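You operate a simulated robot arm through the tools that you are given. There is no shell and no other tool.

You run a simulated two-armed robot. Do the job below in one go: nothing can be reset, and whatever is moved stays where it is left.

JOB
Fetch the hex plug with the largest size on its label from the top of the fitting bench and set it on the orange pad. Put the purple bucket on the top of the fitting bench away on the bottom shelf of the valve rack. Put the green-rim spool marked "60 mm" from the top of the fitting bench on the orange plate and the green-rim spool labelled "130 mm" on top of the blue orange-rim spool there. Put the can marked "Spare" from the top of the fitting bench on the top of the teal bench and the can marked "Stores" on the top of the sink bench. Open the right cupboard door. Any order will do. Set down upright: purple bucket, green-rim spool, can.

The check looks at the end state, three seconds after you hand in, the way a careful person would. Anything else that was tipped, shoved, dropped, spilled or broken makes it a failure.

ROBOT AND FRAMES
Two 6-joint arms with two-finger parallel grippers on one trunk, on a base that drives. Base frame: it is fixed to the floor where the robot stands at the start and does not move with it; the origin is under the middle of the robot, x ahead of it, y to its left, z up. Lengths are in m, angles in degrees, forces in N, time in s.
The left shoulder is at the start at [0.05, 0.17, 1.291], the right one opposite. Each reaches about 1.092 m from its shoulder. Places, roughly: black can, cream can, grey can, teal can [0.75, -1.25, 1]; bottom shelf of the valve rack (24x88 cm) [-3.02, -3.96, 0.3]; green-rim spool [0.75, -0.5, 1]; hex plug [0.5, -0.25, 0.75]; orange pad (8x10x2 cm) [0.9, -0.3, 0.9]; orange plate (12x12x1 cm) [1, 0.1, 0.9]; orange-rim spool [1, -1, 1]; purple bucket (19x17x24 cm) [0.9, -0.1, 0.9]; right cupboard door [-3.7, -3.9, 0.4]; top of the sink bench [0.8, -2.6, 0.8]; top of the teal bench [-1.5, -0.9, 0.8]. Payload 1.57 kg a hand.
The TCP of each hand is the grasp point between the finger pads, 0.03 m short of the fingertips. In the tool frame z runs along the fingers and y along their closing line. The gripper opens to 0.08 m. The fingers are 0.017 m wide and 0.012 m thick; the gripper's body (0.04 by 0.082 m) begins 0.08 m behind the TCP.
Orientation is that of the tool frame in the base frame, as a unit quaternion [w, x, y, z]. With the fingers straight down and closing along the base's y, the tool's x points along the base's -x, its y along +y and its z along -z.

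CONTROLS
- The arms move only by the tool step_arm. It takes "left_commands", "right_commands" or both (then of equal length, played together; a hand with none holds still); each is a list of rows, each an object of numbers (a shift or turn left out is 0, a gripper value left out holds the last): "ax", "ay", "az": the turn, a rotation vector about the tool's x, y, z in units of 60 degrees (1.0 is 60 degrees); "dx", "dy", "dz": the shift along the tool's x, y, z in units of 250 mm (1.0 is 250 mm); "fingers": the finger opening in m, from 0 to 0.08. In form: [{"ax": .., "ay": .., "az": .., "dx": .., "dy": .., "dz": .., "fingers": ..}, ...]. A call has 1 to 20 rows; each row is the pose to reach, as a shift and turn from the pose commanded when the call began, along the tool's axes at that moment. A call with a number of a shift or a turn outside -1 to 1 is refused whole. A row lasts 0.2 s, in which the tool goes at most 0.05 m and 8.6 degrees; a call with a longer step from one row to the next is refused whole, and so is a gripper value outside its range. A pose out of reach is approached as far as the arm can. The call stops where the force on the tool passes 40 N (or 10 N more than at its start, if that is more) or the arm is blocked; 0.2 s more then pass. Each finger travels about 0.045 m/s and halts on what it meets, pressing with about 37 N; the grip force reading is that of the motor and also rises with nothing between the fingers. The clock runs only during rows and for 0.2 s after the last one: add rows that repeat a pose to give the fingers time. It gives the time, the measured TCP pose, the force on the tool (base axes), the opening and the grip force at its end, in the units of the frame above (readings bear some noise), with the torque about the TCP (base axes, N m) and any sound that the robot's microphone picked up.
- Cameras (640 x 400 px; columns grow to the right, rows downward): "scene" is now at [-0.0316, -0.0679, 1.8465]; the picture's right is [-0.99, -0.14, 0.00], its down [-0.12, 0.84, -0.53] and it looks along [0.07, -0.52, -0.85] (base axes); focal length 214 px, centre (320, 200). "left" rides on the left gripper at [0.072, 0.007, -0.122] in its tool frame; the picture's right is [-0.09, 1.00, 0.00], its down [-0.84, -0.08, -0.54] and it looks along [-0.54, -0.05, 0.84] (tool axes); focal length 238 px, centre (320, 200). "right" rides on the right gripper at [0.072, -0.007, -0.122] in its tool frame; the picture's right is [0.09, 1.00, 0.00], its down [-0.84, 0.08, -0.54] and it looks along [-0.54, 0.05, 0.84] (tool axes); focal length 238 px, centre (320, 200). There is no depth. A picture from a camera that has moved, and an enlarged one, comes with that camera's place and axes in the base frame and with its lens.
- capture(camera): a new picture of that camera. It takes no simulated time.
- slide_trunk(by): slides the trunk up (or, below 0, down) by that many m; the arms and the scene camera ride with it, the base frame stays. It gives what a move gives, with no picture.
- steer(legs): drives the robot by 1 to 6 legs, each [ahead, left, turn to the left] in m, m and degrees, along the robot's own axes; the way and the turn of a leg run together, so that a leg with both is an arc; at most 1.5 m and 180 degrees a leg. The arms and the cameras ride along, it lands a little off, and it stops where it bumps. It gives what a move gives.
- aim_head(pan, tilt): turns the head with the scene camera to pan (to the left, within 86 degrees either way) and tilt (down, from -29 to 69), counted from straight ahead of the robot. It gives what a move gives.
- enlarge(camera, box): a new picture of the part [left, top, right, bottom] of that camera's present view, enlarged. It takes no simulated time.
- sign_off(): hands the job in; it is judged then, once.

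Places have to be worked out from the pictures, the camera data and where the tool is seen. Open the grippers and draw the arms clear of the work before you hand the job in, unless the task says otherwise.

The tools are called as a command line: name --argument value ..., lists and objects as JSON in quotes. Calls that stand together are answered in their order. step_arm: Moves the arms, as the interface text tells. Its arguments: {"type":"object","properties":{"left_commands":{"type":"array","items":{"type":"object","properties":{"ax":{"type":"number"},"ay":{"type":"number"},"az":{"type":"number"},"dx":{"type":"number"},"dy":{"type":"number"},"dz":{"type":"number"},"fingers":{"type":"number"}}}},"right_commands":{"type":"array","items":{"type":"object","properties":{"ax":{"type":"number"},"ay":{"type":"number"},"az":{"type":"number"},"dx":{"type":"number"},"dy":{"type":"number"},"dz":{"type":"number"},"fingers":{"type":"number"}}}}},"required":[]} The other tools are called the same way: slide_trunk (by) slides the trunk up or down; steer (legs) drives the base; aim_head (pan, tilt) turns the head that bears the scene camera; capture (camera) takes a picture; enlarge (camera, box) takes an enlarged picture of a part of a camera's view; sign_off () hands the job in.

At the start:

```text
time: 0.0
left_tcp_pos: [0.6462, -0.1061, 1.1814]
left_ee_rot: [0.0, 0.0, 1.0, -0.001]
left_contact_force: [0.5, 0.0, 0.4]
left_ft_torque: [-0.03, -0.01, -0.01]
left_width: 0.0799
left_gripper_force: 0.0
right_tcp_pos: [0.3844, -0.5944, 1.1801]
right_ee_rot: [0.0, 0.001, 1.0, 0.0]
right_contact_force: [-1.1, 0.7, 0.5]
right_ft_torque: [0.0, -0.01, 0.02]
right_width: 0.08
right_gripper_force: 0.1
trunk travel left (down, up): [-0.906, 0.064]
robot x, y, heading: [-0.0035, 0.0014, 0.0]
head pan, tilt: [-82.0, 58.1]
```

scene: 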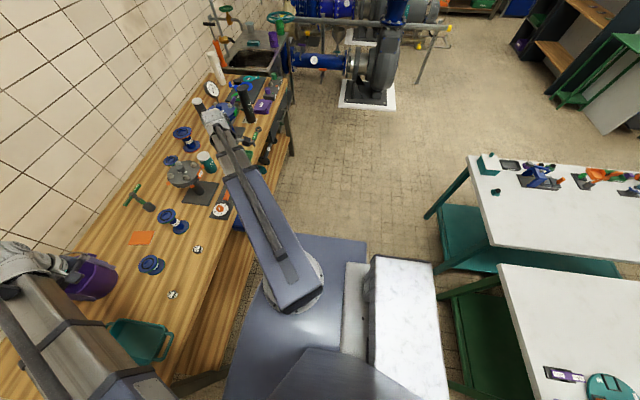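
right: 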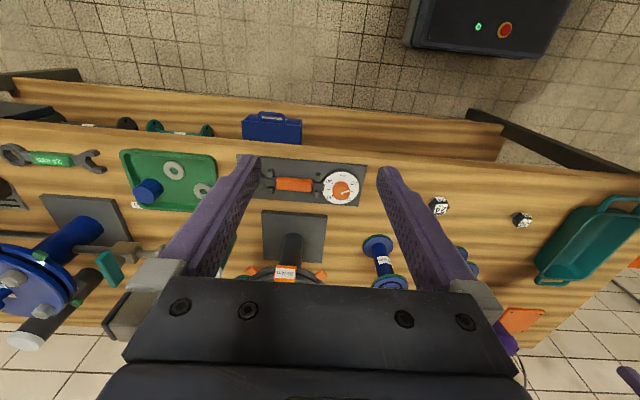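
left: 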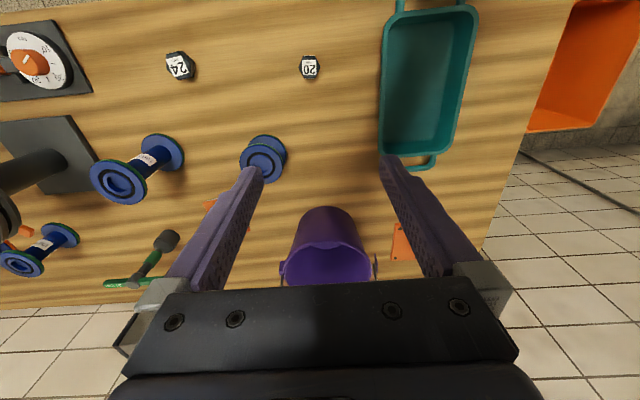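

I start by looking over the bench from the head camera, aiming straight ahead and down.

aim_head --pan -20 --tilt 45

capture --camera "scene"

aim_head --pan -60 --tilt 40

capture --camera "scene"

```text
time: 1.3
left_tcp_pos: [0.6457, -0.1069, 1.1804]
left_ee_rot: [0.001, 0.0, 1.0, 0.0]
left_contact_force: [-0.3, -0.6, -0.3]
left_ft_torque: [0.0, 0.01, 0.0]
left_width: 0.0802
left_gripper_force: 0.1
right_tcp_pos: [0.3858, -0.596, 1.1801]
right_ee_rot: [0.0, 0.001, 1.0, 0.0]
right_contact_force: [0.2, -0.3, -0.4]
right_ft_torque: [-0.02, -0.03, -0.03]
right_width: 0.0801
right_gripper_force: 0.1
trunk travel left (down, up): [-0.906, 0.064]
robot x, y, heading: [0.001, -0.0003, 0.0]
head pan, tilt: [-20.0, 45.0]
```

```text
taken
camera scene: at [0.0352, -0.0276, 1.8637], right [-0.34, -0.94, 0.0], down [-0.66, 0.24, -0.71], along [0.66, -0.24, -0.71], focal length 214 px, centre (320, 200)
```

scene: 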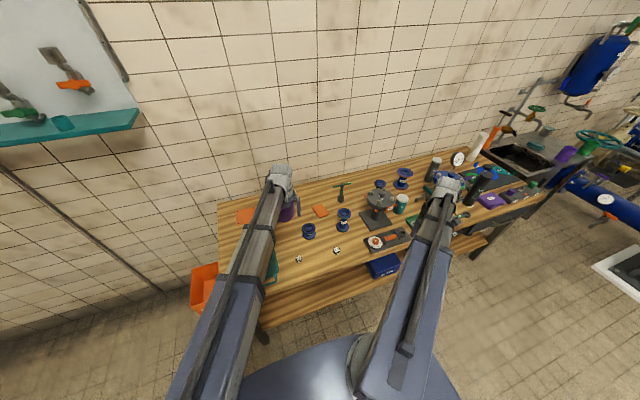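

```text
time: 2.4
left_tcp_pos: [0.6463, -0.1058, 1.1813]
left_ee_rot: [0.001, 0.001, 1.0, 0.0]
left_contact_force: [-0.1, -0.4, -0.4]
left_ft_torque: [-0.01, -0.01, -0.03]
left_width: 0.0799
left_gripper_force: 0.1
right_tcp_pos: [0.3862, -0.5945, 1.1813]
right_ee_rot: [-0.001, -0.001, 1.0, -0.001]
right_contact_force: [0.0, -0.3, -1.4]
right_ft_torque: [-0.01, 0.01, -0.01]
right_width: 0.0798
right_gripper_force: 0.0
trunk travel left (down, up): [-0.906, 0.064]
robot x, y, heading: [-0.0013, -0.0014, -0.2]
head pan, tilt: [-60.0, 40.0]
```

```text
taken
camera scene: at [0.0014, -0.0733, 1.871], right [-0.87, -0.5, 0.0], down [-0.32, 0.56, -0.77], along [0.38, -0.66, -0.64], focal length 214 px, centre (320, 200)
```

scene: 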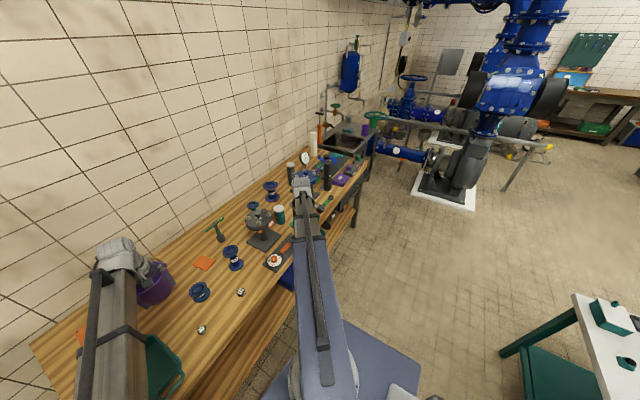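

Overview: the bench runs along -y. I enlarge regions to identify items.

enlarge --camera "scene" --box '[160, 130, 320, 230]'

enlarge --camera "scene" --box '[270, 100, 400, 220]'

enlarge --camera "scene" --box '[160, 200, 320, 350]'

enlarge --camera "left" --box '[0, 0, 400, 300]'

enlarge --camera "right" --box '[0, 100, 320, 350]'

enlarge --camera "right" --box '[320, 100, 640, 350]'

```text
4.00 times, centred on (240, 180) of scene
camera zoom: at [0.0014, -0.0733, 1.871], right [-0.87, -0.5, 0.0], down [-0.32, 0.56, -0.77], along [0.38, -0.66, -0.64], focal length 858 px, centre (640, 280)
```

zoom: 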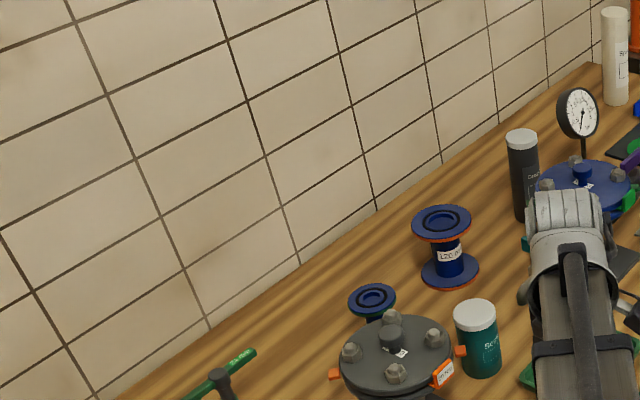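

```text
3.33 times, centred on (335, 160) of scene
camera zoom: at [0.0014, -0.0733, 1.871], right [-0.87, -0.5, 0.0], down [-0.32, 0.56, -0.77], along [0.38, -0.66, -0.64], focal length 715 px, centre (270, 333)
```

zoom: 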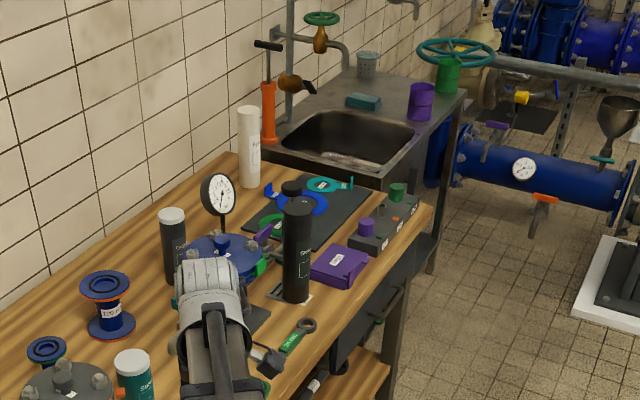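

```text
2.67 times, centred on (240, 275) of scene
camera zoom: at [0.0014, -0.0733, 1.871], right [-0.87, -0.5, 0.0], down [-0.32, 0.56, -0.77], along [0.38, -0.66, -0.64], focal length 572 px, centre (533, 0)
```

zoom: 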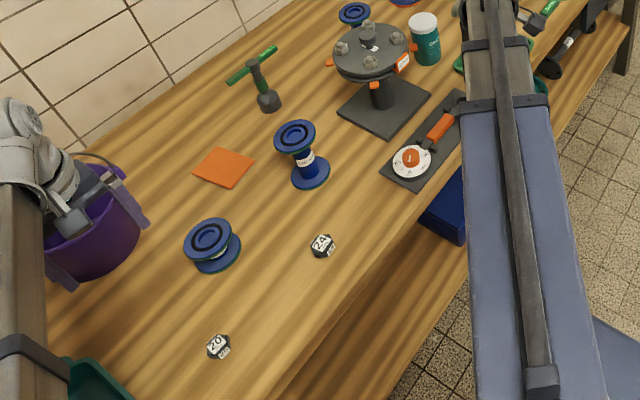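

```text
1.33 times, centred on (200, 150) of left
camera zoom: at [0.5735, -0.1006, 1.303], right [0.09, 1.0, 0.0], down [0.84, -0.08, 0.54], along [0.54, -0.05, -0.84], focal length 318 px, centre (480, 267)
```

zoom: 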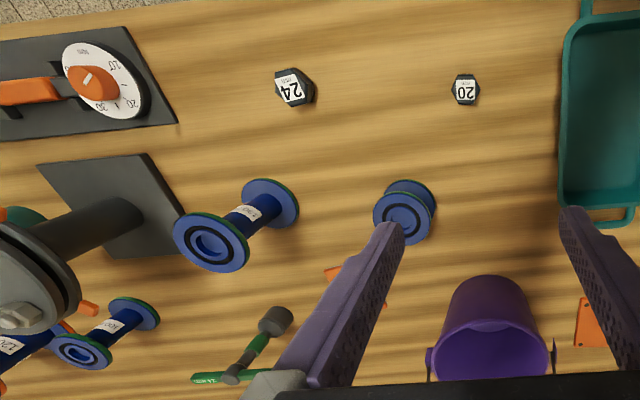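

```text
1.60 times, centred on (160, 225) of right
camera zoom: at [0.3133, -0.6017, 1.303], right [-0.09, 1.0, 0.0], down [0.84, 0.08, 0.54], along [0.54, 0.05, -0.84], focal length 381 px, centre (576, 160)
```

zoom: 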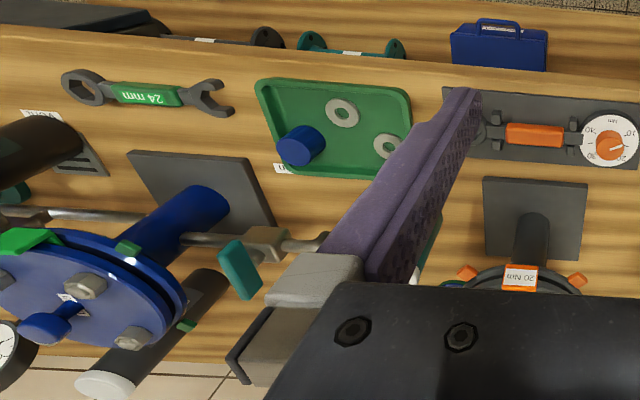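

```text
1.60 times, centred on (480, 225) of right
camera zoom: at [0.3133, -0.6017, 1.303], right [-0.09, 1.0, 0.0], down [0.84, 0.08, 0.54], along [0.54, 0.05, -0.84], focal length 381 px, centre (64, 160)
```

zoom: 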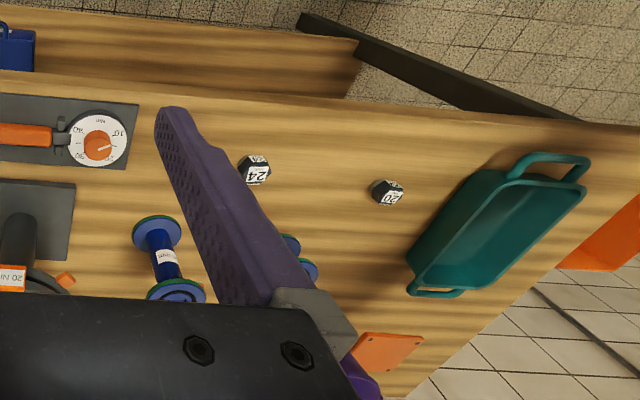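

Two hex plugs (24 and 20) are visible so far. I zoom harder on the spool and can labels.

enlarge --camera "left" --box '[80, 120, 200, 200]'

enlarge --camera "left" --box '[0, 210, 120, 290]'

enlarge --camera "left" --box '[230, 120, 350, 200]'

enlarge --camera "scene" --box '[235, 170, 305, 220]'

enlarge --camera "scene" --box '[285, 125, 345, 190]'

enlarge --camera "scene" --box '[180, 235, 260, 310]'

```text
5.00 times, centred on (140, 160) of left
camera zoom: at [0.5735, -0.1006, 1.303], right [0.09, 1.0, 0.0], down [0.84, -0.08, 0.54], along [0.54, -0.05, -0.84], focal length 1192 px, centre (1220, 400)
```

zoom: 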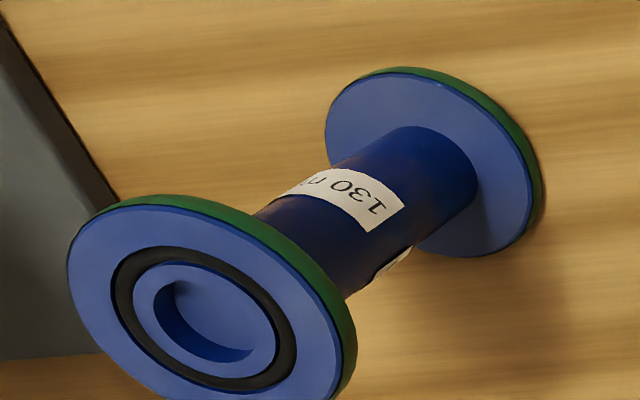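

```text
5.00 times, centred on (60, 250) of left
camera zoom: at [0.5735, -0.1006, 1.303], right [0.09, 1.0, 0.0], down [0.84, -0.08, 0.54], along [0.54, -0.05, -0.84], focal length 1192 px, centre (1620, -50)
```

zoom: 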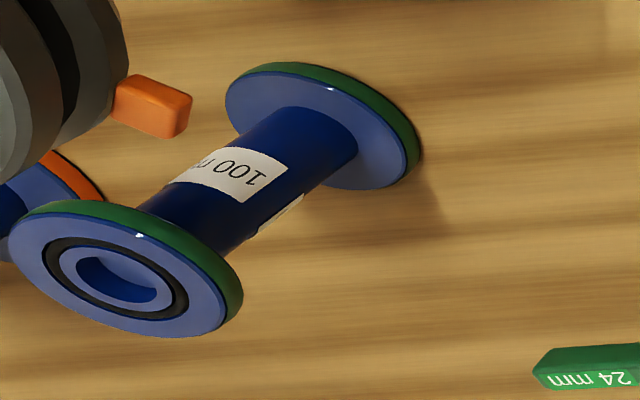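

```text
5.00 times, centred on (290, 160) of left
camera zoom: at [0.5735, -0.1006, 1.303], right [0.09, 1.0, 0.0], down [0.84, -0.08, 0.54], along [0.54, -0.05, -0.84], focal length 1192 px, centre (470, 400)
```

zoom: 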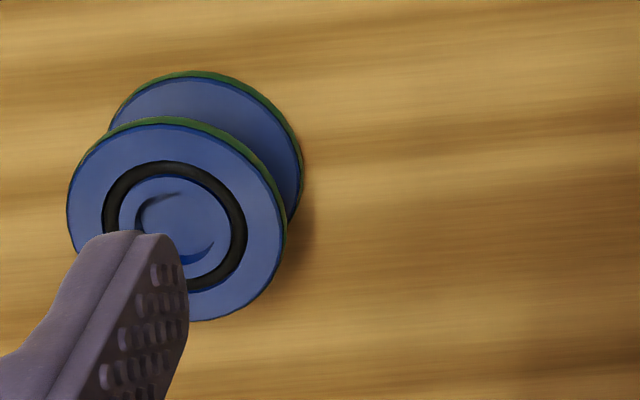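

```text
8.00 times, centred on (270, 195) of scene
camera zoom: at [0.0014, -0.0733, 1.871], right [-0.87, -0.5, 0.0], down [-0.32, 0.56, -0.77], along [0.38, -0.66, -0.64], focal length 1716 px, centre (720, 240)
```

zoom: 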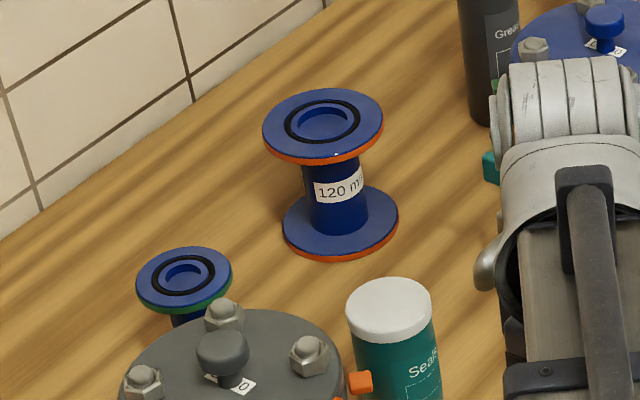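

```text
6.15 times, centred on (315, 158) of scene
camera zoom: at [0.0014, -0.0733, 1.871], right [-0.87, -0.5, 0.0], down [-0.32, 0.56, -0.77], along [0.38, -0.66, -0.64], focal length 1320 px, centre (351, 462)
```

zoom: 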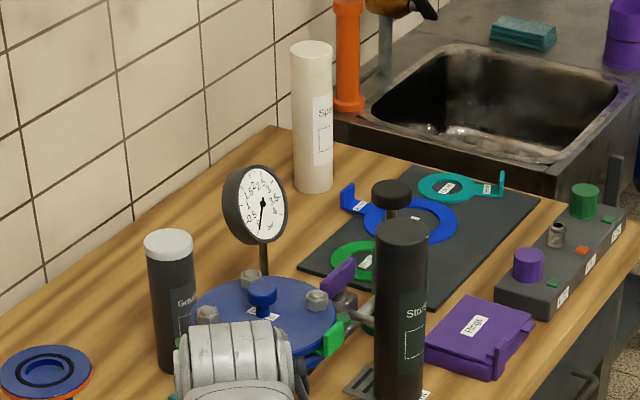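

```text
5.33 times, centred on (220, 272) of scene
camera zoom: at [0.0014, -0.0733, 1.871], right [-0.87, -0.5, 0.0], down [-0.32, 0.56, -0.77], along [0.38, -0.66, -0.64], focal length 1144 px, centre (853, -187)
```

zoom: 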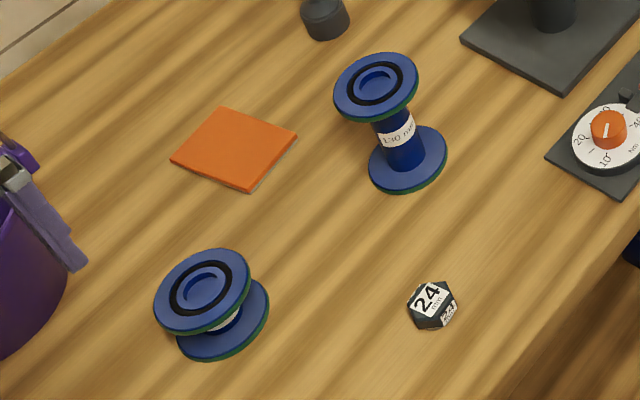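

Labels read: cream can = "Spare", black can = "Stores", spools 130, 100 and short one (60 presumably), orange-rim 120. The 24 plug is about (0.578, -0.316, top 0.885). I bring the right hand over it for a closer look.

step_arm --right_commands '[{"dx": -0.08, "dy": 0.17, "dz": 0.05}, {"dx": -0.16, "dy": 0.34, "dz": 0.1}, {"dx": -0.24, "dy": 0.51, "dz": 0.15}, {"dx": -0.32, "dy": 0.68, "dz": 0.2}, {"dx": -0.4, "dy": 0.85, "dz": 0.25}, {"dx": -0.46, "dy": 1.0, "dz": 0.3}, {"dx": -0.46, "dy": 1.0, "dz": 0.3}]'

capture --camera "right"

capture --camera "scene"

```text
time: 4.0
left_tcp_pos: [0.6467, -0.1079, 1.1804]
left_ee_rot: [0.0, 0.001, 1.0, 0.0]
left_contact_force: [0.2, -0.7, -0.2]
left_ft_torque: [-0.02, 0.01, -0.01]
left_width: 0.08
left_gripper_force: 0.0
right_tcp_pos: [0.4996, -0.3464, 1.1807]
right_ee_rot: [0.001, 0.001, 1.0, 0.0]
right_contact_force: [-0.7, -0.5, -0.1]
right_ft_torque: [0.0, -0.01, 0.01]
right_width: 0.0798
right_gripper_force: 0.1
right hand out of reach, approached as far as the arm can: row 1, 2, 3, 4, 5, 6, 7
trunk travel left (down, up): [-0.906, 0.064]
robot x, y, heading: [-0.0, -0.0014, -0.1]
head pan, tilt: [-60.0, 40.0]
```

```text
taken
camera right: at [0.4267, -0.352, 1.303], right [-0.09, 1.0, 0.0], down [0.84, 0.08, 0.54], along [0.54, 0.05, -0.84], focal length 238 px, centre (320, 200)
```

right: 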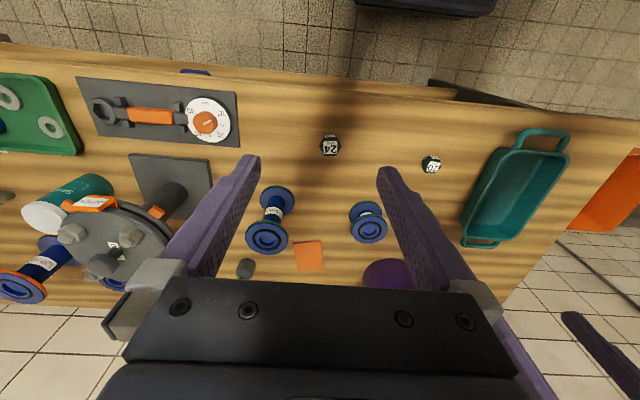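

```text
taken
camera scene: at [0.0011, -0.074, 1.871], right [-0.87, -0.5, 0.0], down [-0.32, 0.56, -0.77], along [0.38, -0.66, -0.64], focal length 214 px, centre (320, 200)
```

scene: 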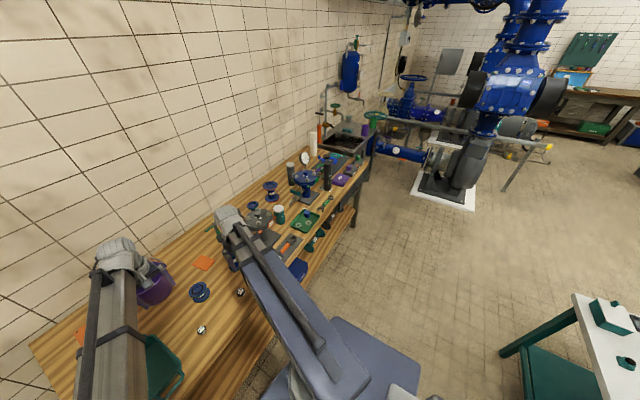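

The right hand would not go below 1.18 at this trunk height, so vertical work needs the trunk. I raise the left hand first so that it does not come down with the trunk.

step_arm --left_commands '[{"dz": -0.2}, {"dz": -0.4}, {"dz": -0.6}, {"dz": -0.8}, {"dz": -1.0}, {"dz": -1.0}]'

slide_trunk --by -0.12

capture --camera "right"

capture --camera "scene"

```text
time: 5.4
left_tcp_pos: [0.6459, -0.1065, 1.1813]
left_ee_rot: [0.0, 0.0, 1.0, 0.0]
left_contact_force: [0.4, 1.0, 0.9]
left_ft_torque: [0.02, 0.02, -0.01]
left_width: 0.0799
left_gripper_force: 0.1
left hand out of reach, approached as far as the arm can: row 1, 2, 3, 4, 5, 6
right_tcp_pos: [0.4992, -0.3452, 1.181]
right_ee_rot: [0.0, 0.0, 1.0, 0.0]
right_contact_force: [-0.3, -1.1, 0.3]
right_ft_torque: [0.0, 0.04, -0.02]
right_width: 0.0801
right_gripper_force: 0.0
trunk travel left (down, up): [-0.906, 0.064]
robot x, y, heading: [0.0014, -0.0026, 0.1]
head pan, tilt: [-60.0, 40.0]
```

```text
time: 6.9
left_tcp_pos: [0.6464, -0.1066, 1.0607]
left_ee_rot: [0.001, -0.001, 1.0, 0.0]
left_contact_force: [0.1, -0.9, 0.0]
left_ft_torque: [-0.01, -0.02, 0.03]
left_width: 0.0797
left_gripper_force: 0.1
right_tcp_pos: [0.499, -0.3452, 1.0608]
right_ee_rot: [0.0, 0.0, 1.0, 0.001]
right_contact_force: [-0.5, 0.6, -0.8]
right_ft_torque: [0.01, 0.01, -0.03]
right_width: 0.08
right_gripper_force: 0.0
trunk travel left (down, up): [-0.786, 0.184]
robot x, y, heading: [-0.0008, -0.0027, 0.2]
head pan, tilt: [-60.0, 40.0]
```

```text
taken
camera right: at [0.4266, -0.352, 1.1831], right [-0.09, 1.0, 0.0], down [0.84, 0.08, 0.54], along [0.54, 0.05, -0.84], focal length 238 px, centre (320, 200)
```

right: 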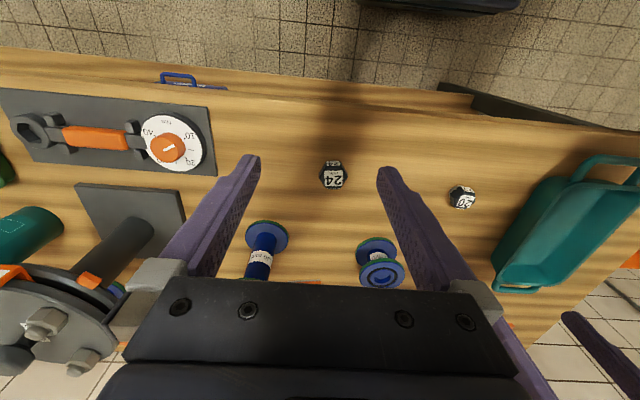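

```text
taken
camera scene: at [0.0012, -0.0732, 1.7511], right [-0.87, -0.5, 0.0], down [-0.32, 0.56, -0.77], along [0.38, -0.66, -0.64], focal length 214 px, centre (320, 200)
```

scene: 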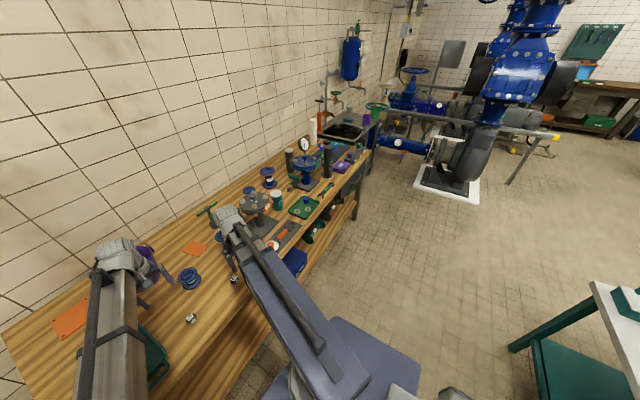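

It seems each arm's tool height is fixed relative to the trunk, so trunk slides do the lowering. I look closely at the plug's orientation.

enlarge --camera "right" --box '[290, 145, 370, 205]'

enlarge --camera "right" --box '[220, 200, 440, 300]'

capture --camera "left"

```text
6.67 times, centred on (330, 175) of right
camera zoom: at [0.4266, -0.352, 1.1831], right [-0.09, 1.0, 0.0], down [0.84, 0.08, 0.54], along [0.54, 0.05, -0.84], focal length 1589 px, centre (253, 367)
```

zoom: 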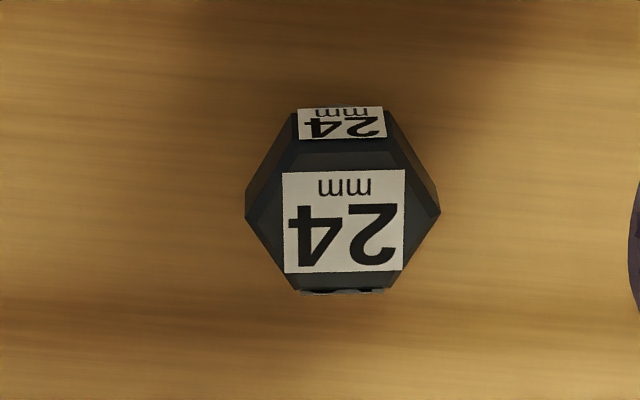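

```text
2.91 times, centred on (330, 250) of right
camera zoom: at [0.4266, -0.352, 1.1831], right [-0.09, 1.0, 0.0], down [0.84, 0.08, 0.54], along [0.54, 0.05, -0.84], focal length 693 px, centre (291, 54)
```

zoom: 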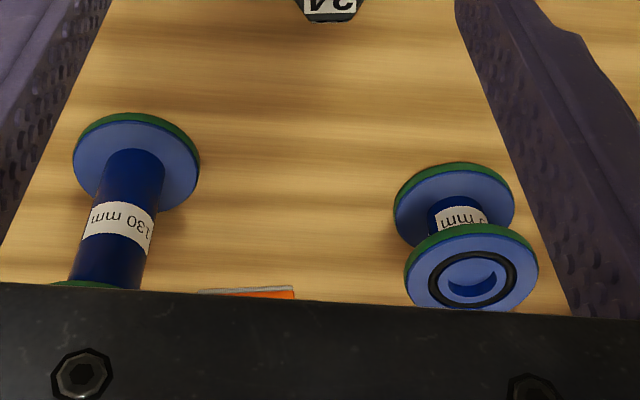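

```text
taken
camera left: at [0.5734, -0.1005, 1.1832], right [0.09, 1.0, 0.0], down [0.84, -0.08, 0.54], along [0.54, -0.05, -0.84], focal length 238 px, centre (320, 200)
```

left: 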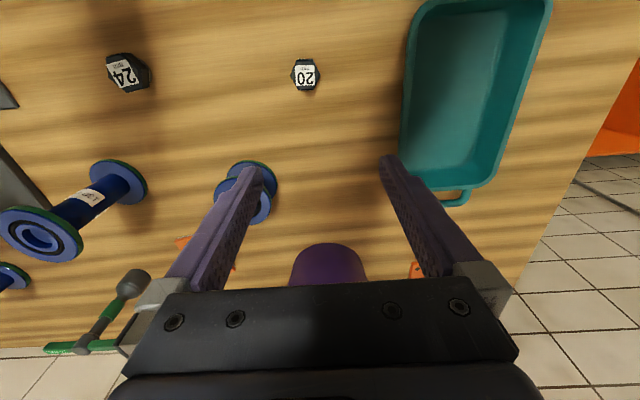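

The plug's flats face ±x (corner axis ~5° off y), so I rotate the gripper 25° to close on flats, centre over it at (0.574, -0.320), then lower with the trunk.

step_arm --right_commands '[{"dx": -0.1, "dy": 0.033, "az": 0.139}, {"dx": -0.2, "dy": 0.067, "az": 0.278}, {"dx": -0.298, "dy": 0.1, "az": 0.417}, {"dx": -0.298, "dy": 0.1, "az": 0.417}]'

capture --camera "right"

```text
time: 7.9
left_tcp_pos: [0.6455, -0.1071, 1.0614]
left_ee_rot: [0.0, 0.0, 1.0, 0.0]
left_contact_force: [0.0, -0.1, -0.5]
left_ft_torque: [0.0, 0.01, 0.03]
left_width: 0.08
left_gripper_force: 0.0
right_tcp_pos: [0.574, -0.3205, 1.0614]
right_ee_rot: [0.0, 0.217, 0.976, -0.001]
right_contact_force: [-0.4, 0.2, -0.8]
right_ft_torque: [0.02, 0.0, 0.0]
right_width: 0.0799
right_gripper_force: 0.1
trunk travel left (down, up): [-0.786, 0.184]
robot x, y, heading: [-0.0004, -0.0024, 0.0]
head pan, tilt: [-60.0, 40.0]
```

```text
taken
camera right: at [0.505, -0.2954, 1.1832], right [0.34, 0.94, 0.0], down [0.79, -0.29, 0.54], along [0.51, -0.18, -0.84], focal length 238 px, centre (320, 200)
```

right: 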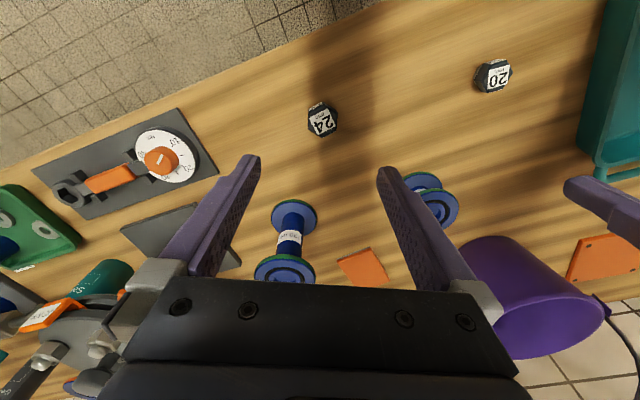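

The plug lies at (0.575, -0.318), right below the hand. I lower the trunk most of the way and check.

slide_trunk --by -0.13

capture --camera "right"

capture --camera "left"

capture --camera "scene"

```text
time: 9.5
left_tcp_pos: [0.6462, -0.1059, 0.9322]
left_ee_rot: [0.0, -0.001, 1.0, 0.0]
left_contact_force: [-0.2, 0.6, 0.5]
left_ft_torque: [0.03, -0.02, 0.03]
left_width: 0.0801
left_gripper_force: 0.1
right_tcp_pos: [0.5733, -0.32, 0.9304]
right_ee_rot: [0.0, 0.216, 0.976, 0.0]
right_contact_force: [-0.4, -0.4, -0.1]
right_ft_torque: [-0.04, 0.02, 0.01]
right_width: 0.08
right_gripper_force: 0.0
trunk travel left (down, up): [-0.656, 0.314]
robot x, y, heading: [-0.0004, 0.0023, -0.2]
head pan, tilt: [-60.0, 40.0]
```

```text
taken
camera right: at [0.5051, -0.2956, 1.0531], right [0.34, 0.94, 0.0], down [0.79, -0.28, 0.54], along [0.51, -0.18, -0.84], focal length 238 px, centre (320, 200)
```

right: 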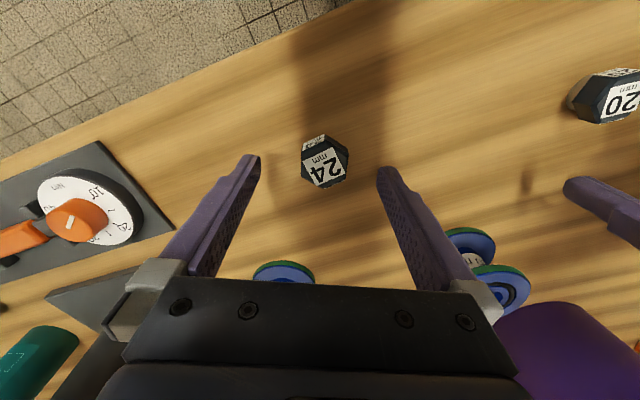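

```text
taken
camera left: at [0.5734, -0.1005, 1.0531], right [0.09, 1.0, 0.0], down [0.84, -0.08, 0.54], along [0.54, -0.05, -0.84], focal length 238 px, centre (320, 200)
```

left: 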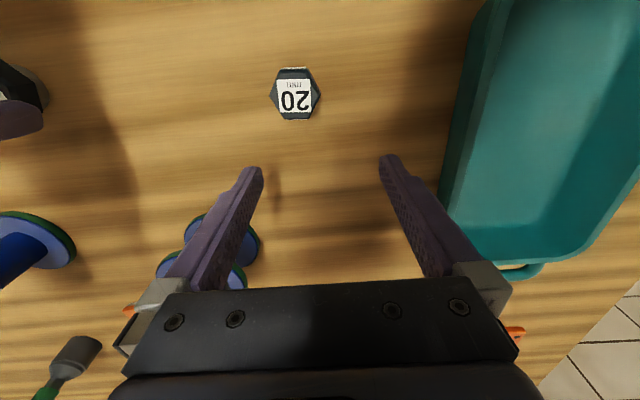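

```text
taken
camera scene: at [0.0012, -0.0732, 1.6211], right [-0.87, -0.5, 0.0], down [-0.32, 0.56, -0.77], along [0.38, -0.66, -0.64], focal length 214 px, centre (320, 200)
```

scene: 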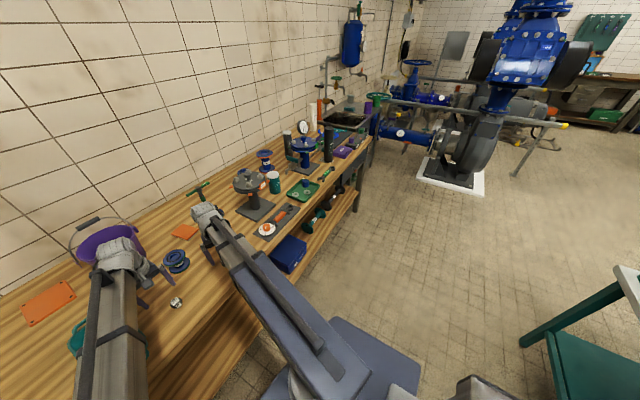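

A mark on the wood triangulates to bench height 0.858. I lower 0.037 so the fingertips sit just above the wood, then close on the plug.

slide_trunk --by -0.037

step_arm --right_commands '[{"fingers": 0.03}, {"fingers": 0.02}, {"fingers": 0.02}, {"fingers": 0.02}, {"fingers": 0.02}, {"fingers": 0.02}]'

capture --camera "right"

```text
time: 10.3
left_tcp_pos: [0.6477, -0.1063, 0.8931]
left_ee_rot: [0.0, 0.0, 1.0, 0.0]
left_contact_force: [0.0, -0.6, -0.2]
left_ft_torque: [0.01, -0.01, 0.01]
left_width: 0.0801
left_gripper_force: 0.0
right_tcp_pos: [0.5734, -0.3203, 0.8936]
right_ee_rot: [0.0, 0.216, 0.976, 0.0]
right_contact_force: [0.6, -0.1, -0.3]
right_ft_torque: [0.01, 0.03, 0.01]
right_width: 0.0798
right_gripper_force: 0.0
trunk travel left (down, up): [-0.619, 0.351]
robot x, y, heading: [-0.0022, -0.0029, -0.1]
head pan, tilt: [-60.0, 40.0]
```

```text
time: 11.7
left_tcp_pos: [0.6454, -0.107, 0.8945]
left_ee_rot: [0.0, 0.0, 1.0, 0.0]
left_contact_force: [-1.6, 0.1, -0.3]
left_ft_torque: [-0.03, 0.0, 0.04]
left_width: 0.08
left_gripper_force: 0.0
right_tcp_pos: [0.5734, -0.3186, 0.895]
right_ee_rot: [0.0, 0.216, 0.976, 0.001]
right_contact_force: [0.7, 0.5, 0.9]
right_ft_torque: [0.0, -0.04, 0.02]
right_width: 0.0354
right_gripper_force: 37.1
trunk travel left (down, up): [-0.619, 0.351]
robot x, y, heading: [0.0016, 0.001, -0.1]
head pan, tilt: [-60.0, 40.0]
```

```text
taken
camera right: at [0.5052, -0.2955, 1.016], right [0.34, 0.94, 0.0], down [0.79, -0.28, 0.54], along [0.51, -0.18, -0.84], focal length 238 px, centre (320, 200)
```

right: 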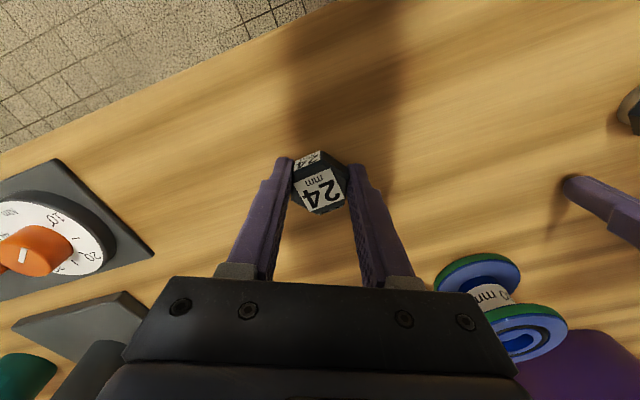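

Plug gripped (35 mm across flats). I lift with the trunk and examine the right arm's shape for clearance over the tall spool.

slide_trunk --by 0.165

aim_head --pan -30 --tilt 55

capture --camera "scene"

enlarge --camera "scene" --box '[180, 60, 480, 260]'

capture --camera "right"

```text
time: 13.6
left_tcp_pos: [0.6465, -0.1063, 1.0591]
left_ee_rot: [0.0, 0.0, 1.0, 0.0]
left_contact_force: [0.2, 0.4, 0.2]
left_ft_torque: [0.02, 0.04, -0.02]
left_width: 0.08
left_gripper_force: 0.2
right_tcp_pos: [0.5737, -0.3203, 1.0588]
right_ee_rot: [0.0, 0.217, 0.976, 0.0]
right_contact_force: [-0.4, 0.6, -1.7]
right_ft_torque: [0.01, 0.02, 0.02]
right_width: 0.0354
right_gripper_force: 37.3
trunk travel left (down, up): [-0.784, 0.186]
robot x, y, heading: [0.002, 0.0018, 0.1]
head pan, tilt: [-60.0, 40.0]
```

```text
time: 14.5
left_tcp_pos: [0.6457, -0.1075, 1.0591]
left_ee_rot: [0.0, 0.0, 1.0, 0.0]
left_contact_force: [-0.4, -0.3, -0.4]
left_ft_torque: [0.02, -0.01, 0.02]
left_width: 0.0799
left_gripper_force: 0.1
right_tcp_pos: [0.575, -0.3195, 1.059]
right_ee_rot: [0.0, 0.216, 0.976, 0.0]
right_contact_force: [-0.3, -0.4, -1.6]
right_ft_torque: [0.02, -0.02, 0.01]
right_width: 0.0351
right_gripper_force: 37.1
trunk travel left (down, up): [-0.784, 0.186]
robot x, y, heading: [-0.0023, -0.0001, 0.1]
head pan, tilt: [-30.0, 55.0]
```

```text
taken
camera scene: at [0.0214, -0.0359, 1.7283], right [-0.5, -0.87, 0.0], down [-0.71, 0.41, -0.57], along [0.5, -0.29, -0.82], focal length 214 px, centre (320, 200)
```

scene: 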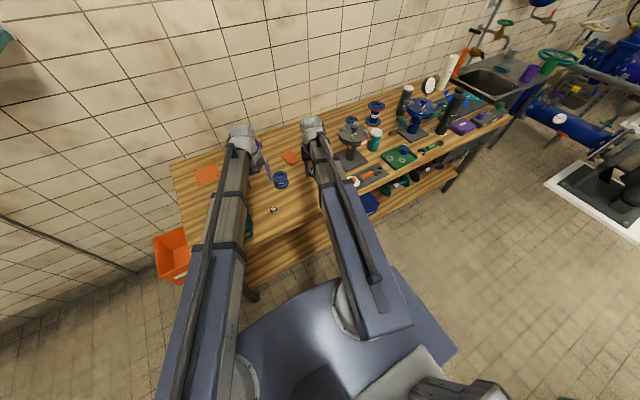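

```text
2.00 times, centred on (330, 160) of scene
camera zoom: at [0.0214, -0.0359, 1.7283], right [-0.5, -0.87, 0.0], down [-0.71, 0.41, -0.57], along [0.5, -0.29, -0.82], focal length 429 px, centre (300, 280)
```

zoom: 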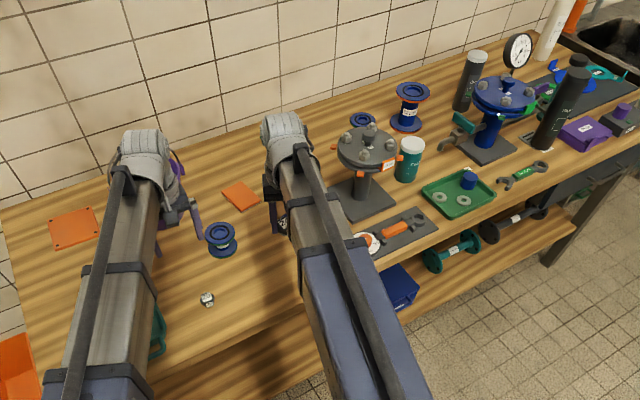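

```text
taken
camera right: at [0.5053, -0.2957, 1.181], right [0.34, 0.94, 0.0], down [0.79, -0.28, 0.54], along [0.51, -0.18, -0.84], focal length 238 px, centre (320, 200)
```

right: 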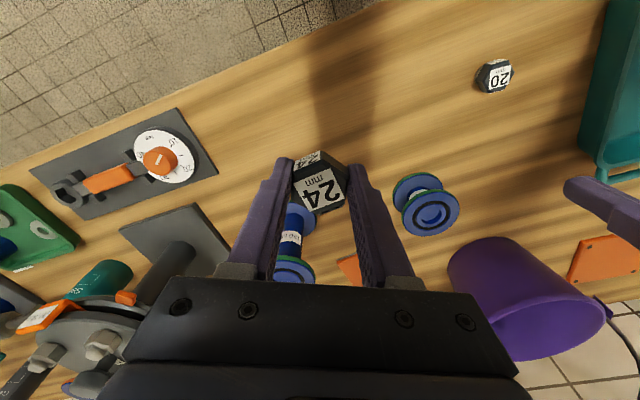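

I test how the left arm handles a small pitch and a small raise, to learn its kinematics.

step_arm --left_commands '[{"ay": 0.1}, {"ay": 0.1}]'

step_arm --left_commands '[{"dz": -0.1}, {"dz": -0.1}]'

```text
time: 15.1
left_tcp_pos: [0.6461, -0.1055, 1.0603]
left_ee_rot: [-0.052, 0.001, 0.999, 0.0]
left_contact_force: [0.6, 0.8, 0.2]
left_ft_torque: [0.01, -0.03, 0.0]
left_width: 0.0799
left_gripper_force: 0.1
right_tcp_pos: [0.5734, -0.3198, 1.0584]
right_ee_rot: [-0.001, 0.216, 0.976, 0.001]
right_contact_force: [0.4, 0.2, -3.1]
right_ft_torque: [-0.02, 0.0, -0.01]
right_width: 0.0354
right_gripper_force: 37.4
trunk travel left (down, up): [-0.784, 0.186]
robot x, y, heading: [0.001, 0.0027, -0.1]
head pan, tilt: [-30.0, 55.0]
```

```text
time: 15.7
left_tcp_pos: [0.6476, -0.1072, 1.0604]
left_ee_rot: [-0.052, 0.0, 0.999, -0.001]
left_contact_force: [-0.2, -0.2, -1.3]
left_ft_torque: [0.01, -0.01, 0.0]
left_width: 0.0798
left_gripper_force: 0.0
left hand out of reach, approached as far as the arm can: row 1, 2
right_tcp_pos: [0.573, -0.3206, 1.0582]
right_ee_rot: [-0.001, 0.217, 0.976, 0.001]
right_contact_force: [0.8, -0.5, -1.6]
right_ft_torque: [0.01, 0.02, 0.0]
right_width: 0.0355
right_gripper_force: 37.0
trunk travel left (down, up): [-0.784, 0.186]
robot x, y, heading: [-0.0012, -0.0001, 0.3]
head pan, tilt: [-30.0, 55.0]
```

Kinematics confirmed: planar arm with a fixed-height wrist about 0.22 m above the TCP, so the forearm stays well above bench items. I carry the plug towards the orange pad at about (0.862, -0.336).

step_arm --right_commands '[{"dx": -0.16, "dy": 0.064}, {"dx": -0.32, "dy": 0.128}, {"dx": -0.48, "dy": 0.191}, {"dx": -0.64, "dy": 0.255}, {"dx": -0.8, "dy": 0.319}, {"dx": -0.8, "dy": 0.319}]'

step_arm --right_commands '[{"dx": -0.134, "dy": 0.053, "az": -0.13}, {"dx": -0.268, "dy": 0.107, "az": -0.26}, {"dx": -0.268, "dy": 0.107, "az": -0.39}, {"dx": -0.268, "dy": 0.107, "az": -0.417}, {"dx": -0.268, "dy": 0.107, "az": -0.417}]'

capture --camera "right"

capture --camera "scene"

```text
time: 17.1
left_tcp_pos: [0.6471, -0.1064, 1.0597]
left_ee_rot: [-0.052, 0.001, 0.999, 0.0]
left_contact_force: [-0.4, -0.1, -0.1]
left_ft_torque: [0.02, -0.01, -0.03]
left_width: 0.0799
left_gripper_force: 0.2
right_tcp_pos: [0.7885, -0.3331, 1.0588]
right_ee_rot: [0.0, 0.217, 0.976, 0.0]
right_contact_force: [0.1, 0.0, -2.4]
right_ft_torque: [0.02, -0.01, 0.0]
right_width: 0.0354
right_gripper_force: 36.9
trunk travel left (down, up): [-0.784, 0.186]
robot x, y, heading: [0.0005, 0.0031, 0.1]
head pan, tilt: [-30.0, 55.0]
```

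```text
time: 18.3
left_tcp_pos: [0.6475, -0.1063, 1.06]
left_ee_rot: [-0.053, 0.0, 0.999, 0.0]
left_contact_force: [-1.1, 0.4, 0.3]
left_ft_torque: [0.03, 0.02, 0.02]
left_width: 0.0798
left_gripper_force: 0.1
right_tcp_pos: [0.8615, -0.3363, 1.058]
right_ee_rot: [0.0, -0.001, 1.0, -0.001]
right_contact_force: [0.0, 0.5, -0.8]
right_ft_torque: [-0.01, 0.0, 0.01]
right_width: 0.0353
right_gripper_force: 37.2
trunk travel left (down, up): [-0.784, 0.186]
robot x, y, heading: [0.0063, 0.0037, 0.0]
head pan, tilt: [-30.0, 55.0]
```

```text
taken
camera right: at [0.7882, -0.3425, 1.181], right [-0.09, 1.0, 0.0], down [0.84, 0.08, 0.54], along [0.54, 0.05, -0.84], focal length 238 px, centre (320, 200)
```

right: 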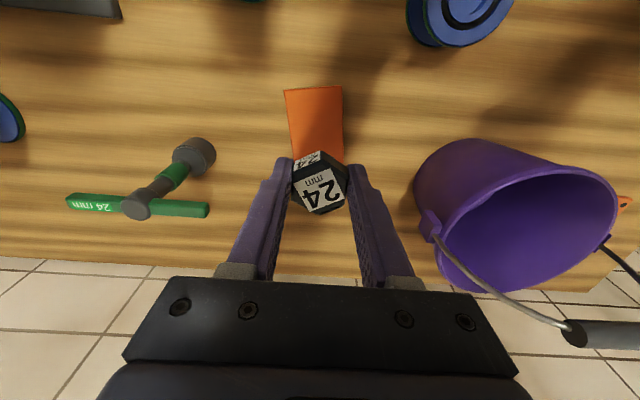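

```text
taken
camera scene: at [0.0214, -0.0358, 1.7283], right [-0.5, -0.87, 0.0], down [-0.71, 0.41, -0.57], along [0.5, -0.29, -0.82], focal length 214 px, centre (320, 200)
```

scene: 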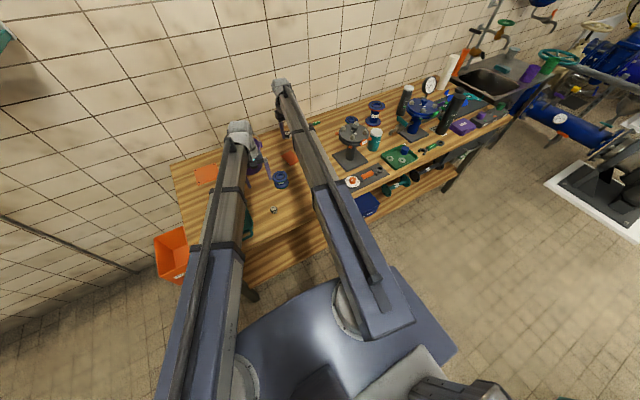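

The pad centre computes to about (0.870, -0.340); I shift slightly, then lower with the trunk so the plug rests on the pad.

step_arm --right_commands '[{"dx": -0.034, "dy": -0.015}, {"dx": -0.034, "dy": -0.015}]'

slide_trunk --by -0.125

capture --camera "right"

```text
time: 18.9
left_tcp_pos: [0.6471, -0.1062, 1.0599]
left_ee_rot: [-0.052, 0.0, 0.999, 0.0]
left_contact_force: [-0.2, -0.3, -0.1]
left_ft_torque: [-0.04, 0.01, -0.01]
left_width: 0.0798
left_gripper_force: 0.1
right_tcp_pos: [0.8702, -0.3402, 1.0586]
right_ee_rot: [-0.001, -0.001, 1.0, -0.001]
right_contact_force: [-0.3, 0.4, -2.3]
right_ft_torque: [-0.01, 0.02, 0.01]
right_width: 0.035
right_gripper_force: 36.7
trunk travel left (down, up): [-0.784, 0.186]
robot x, y, heading: [-0.0038, -0.0024, -0.2]
head pan, tilt: [-30.0, 55.0]
```

```text
time: 20.4
left_tcp_pos: [0.6487, -0.1071, 0.9348]
left_ee_rot: [-0.053, 0.0, 0.999, 0.0]
left_contact_force: [-0.8, -0.5, 0.4]
left_ft_torque: [0.01, 0.01, 0.02]
left_width: 0.0802
left_gripper_force: 0.0
right_tcp_pos: [0.8701, -0.3408, 0.933]
right_ee_rot: [0.001, 0.0, 1.0, 0.0]
right_contact_force: [0.5, -1.2, -1.4]
right_ft_torque: [0.0, 0.01, 0.0]
right_width: 0.0354
right_gripper_force: 37.1
trunk travel left (down, up): [-0.659, 0.311]
robot x, y, heading: [0.0017, 0.0016, 0.0]
head pan, tilt: [-30.0, 55.0]
```

```text
taken
camera right: at [0.797, -0.3466, 1.056], right [-0.09, 1.0, 0.0], down [0.84, 0.08, 0.54], along [0.54, 0.05, -0.84], focal length 238 px, centre (320, 200)
```

right: 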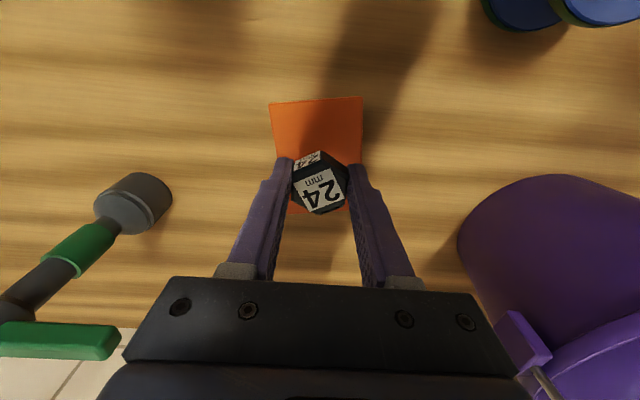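

Pad centre refines to about (0.878, -0.344). I nudge, then lower in small steps watching the contact force.

step_arm --right_commands '[{"dx": -0.028, "dy": -0.012}, {"dx": -0.028, "dy": -0.012}]'

slide_trunk --by -0.015

enlarge --camera "right" --box '[240, 80, 400, 230]'

```text
time: 21.1
left_tcp_pos: [0.6474, -0.1077, 0.9343]
left_ee_rot: [-0.053, 0.0, 0.999, 0.0]
left_contact_force: [-0.2, 0.1, -0.3]
left_ft_torque: [0.02, 0.02, 0.01]
left_width: 0.0798
left_gripper_force: 0.1
right_tcp_pos: [0.8767, -0.343, 0.9329]
right_ee_rot: [0.0, -0.001, 1.0, 0.0]
right_contact_force: [1.1, 0.3, -2.3]
right_ft_torque: [0.0, 0.0, 0.01]
right_width: 0.0353
right_gripper_force: 36.6
trunk travel left (down, up): [-0.659, 0.311]
robot x, y, heading: [0.0036, 0.0005, -0.1]
head pan, tilt: [-30.0, 55.0]
```

```text
time: 21.7
left_tcp_pos: [0.6477, -0.1069, 0.9197]
left_ee_rot: [-0.052, 0.001, 0.999, 0.0]
left_contact_force: [-0.2, 0.7, -0.5]
left_ft_torque: [0.01, -0.01, 0.01]
left_width: 0.08
left_gripper_force: 0.0
right_tcp_pos: [0.8753, -0.3432, 0.9186]
right_ee_rot: [0.0, 0.0, 1.0, 0.0]
right_contact_force: [-0.4, 0.2, -2.4]
right_ft_torque: [0.03, -0.06, 0.02]
right_width: 0.0354
right_gripper_force: 37.4
trunk travel left (down, up): [-0.644, 0.326]
robot x, y, heading: [-0.0025, 0.0009, 0.1]
head pan, tilt: [-30.0, 55.0]
```

```text
2.67 times, centred on (320, 155) of right
camera zoom: at [0.8037, -0.3497, 1.041], right [-0.09, 1.0, 0.0], down [0.84, 0.08, 0.54], along [0.54, 0.05, -0.84], focal length 636 px, centre (320, 320)
```

zoom: 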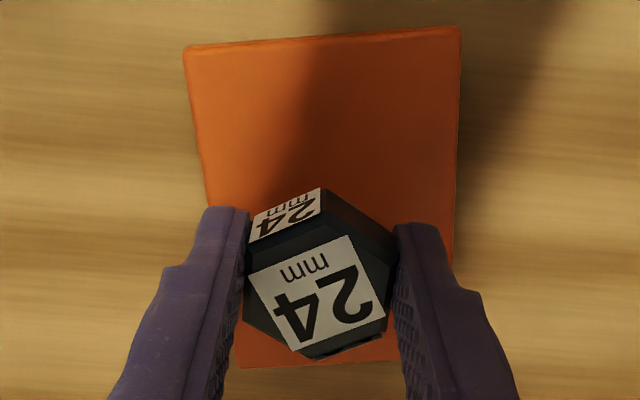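

The pad is thin; I shift a few mm further in x and lower in small steps until contact.

step_arm --right_commands '[{"dx": -0.026, "dy": 0.008}, {"dx": -0.026, "dy": 0.008}]'

slide_trunk --by -0.008

slide_trunk --by -0.004

slide_trunk --by -0.003

```text
time: 22.3
left_tcp_pos: [0.6487, -0.1053, 0.9203]
left_ee_rot: [-0.053, 0.0, 0.999, 0.0]
left_contact_force: [0.0, -0.3, -0.2]
left_ft_torque: [-0.01, -0.03, 0.0]
left_width: 0.0801
left_gripper_force: 0.1
right_tcp_pos: [0.8831, -0.3417, 0.9164]
right_ee_rot: [0.001, 0.0, 1.0, 0.001]
right_contact_force: [0.0, 0.2, -2.0]
right_ft_torque: [0.02, 0.02, -0.01]
right_width: 0.0353
right_gripper_force: 36.5
trunk travel left (down, up): [-0.644, 0.326]
robot x, y, heading: [-0.0018, 0.0009, -0.1]
head pan, tilt: [-30.0, 55.0]
```

```text
time: 22.9
left_tcp_pos: [0.6482, -0.107, 0.9129]
left_ee_rot: [-0.052, 0.0, 0.999, 0.001]
left_contact_force: [-0.6, 0.5, 0.5]
left_ft_torque: [0.0, -0.01, -0.01]
left_width: 0.0801
left_gripper_force: 0.1
right_tcp_pos: [0.8834, -0.3402, 0.9103]
right_ee_rot: [0.0, 0.001, 1.0, 0.001]
right_contact_force: [-0.2, -0.8, -1.9]
right_ft_torque: [0.0, 0.02, 0.02]
right_width: 0.0356
right_gripper_force: 37.5
trunk travel left (down, up): [-0.636, 0.334]
robot x, y, heading: [-0.0027, -0.0022, 0.2]
head pan, tilt: [-30.0, 55.0]
```

```text
time: 23.4
left_tcp_pos: [0.6486, -0.1062, 0.9079]
left_ee_rot: [-0.052, 0.0, 0.999, 0.0]
left_contact_force: [0.2, -0.2, 0.1]
left_ft_torque: [0.01, -0.02, -0.03]
left_width: 0.0799
left_gripper_force: 0.1
right_tcp_pos: [0.8834, -0.3415, 0.9068]
right_ee_rot: [0.0, 0.0, 1.0, 0.0]
right_contact_force: [-0.7, 0.6, -0.1]
right_ft_torque: [0.05, 0.04, 0.0]
right_width: 0.0355
right_gripper_force: 36.8
trunk travel left (down, up): [-0.632, 0.338]
robot x, y, heading: [0.0016, 0.0019, -0.3]
head pan, tilt: [-30.0, 55.0]
```

```text
time: 23.9
left_tcp_pos: [0.6458, -0.1062, 0.9075]
left_ee_rot: [-0.051, 0.0, 0.999, 0.0]
left_contact_force: [0.1, -0.5, -0.4]
left_ft_torque: [-0.03, -0.02, 0.01]
left_width: 0.08
left_gripper_force: 0.1
right_tcp_pos: [0.8819, -0.3403, 0.9069]
right_ee_rot: [0.003, 0.001, 1.0, -0.001]
right_contact_force: [8.5, -2.6, 32.4]
right_ft_torque: [-0.11, -0.42, -0.03]
right_width: 0.0352
right_gripper_force: 37.1
trunk travel left (down, up): [-0.629, 0.341]
robot x, y, heading: [-0.0007, -0.0021, 0.2]
head pan, tilt: [-30.0, 55.0]
```

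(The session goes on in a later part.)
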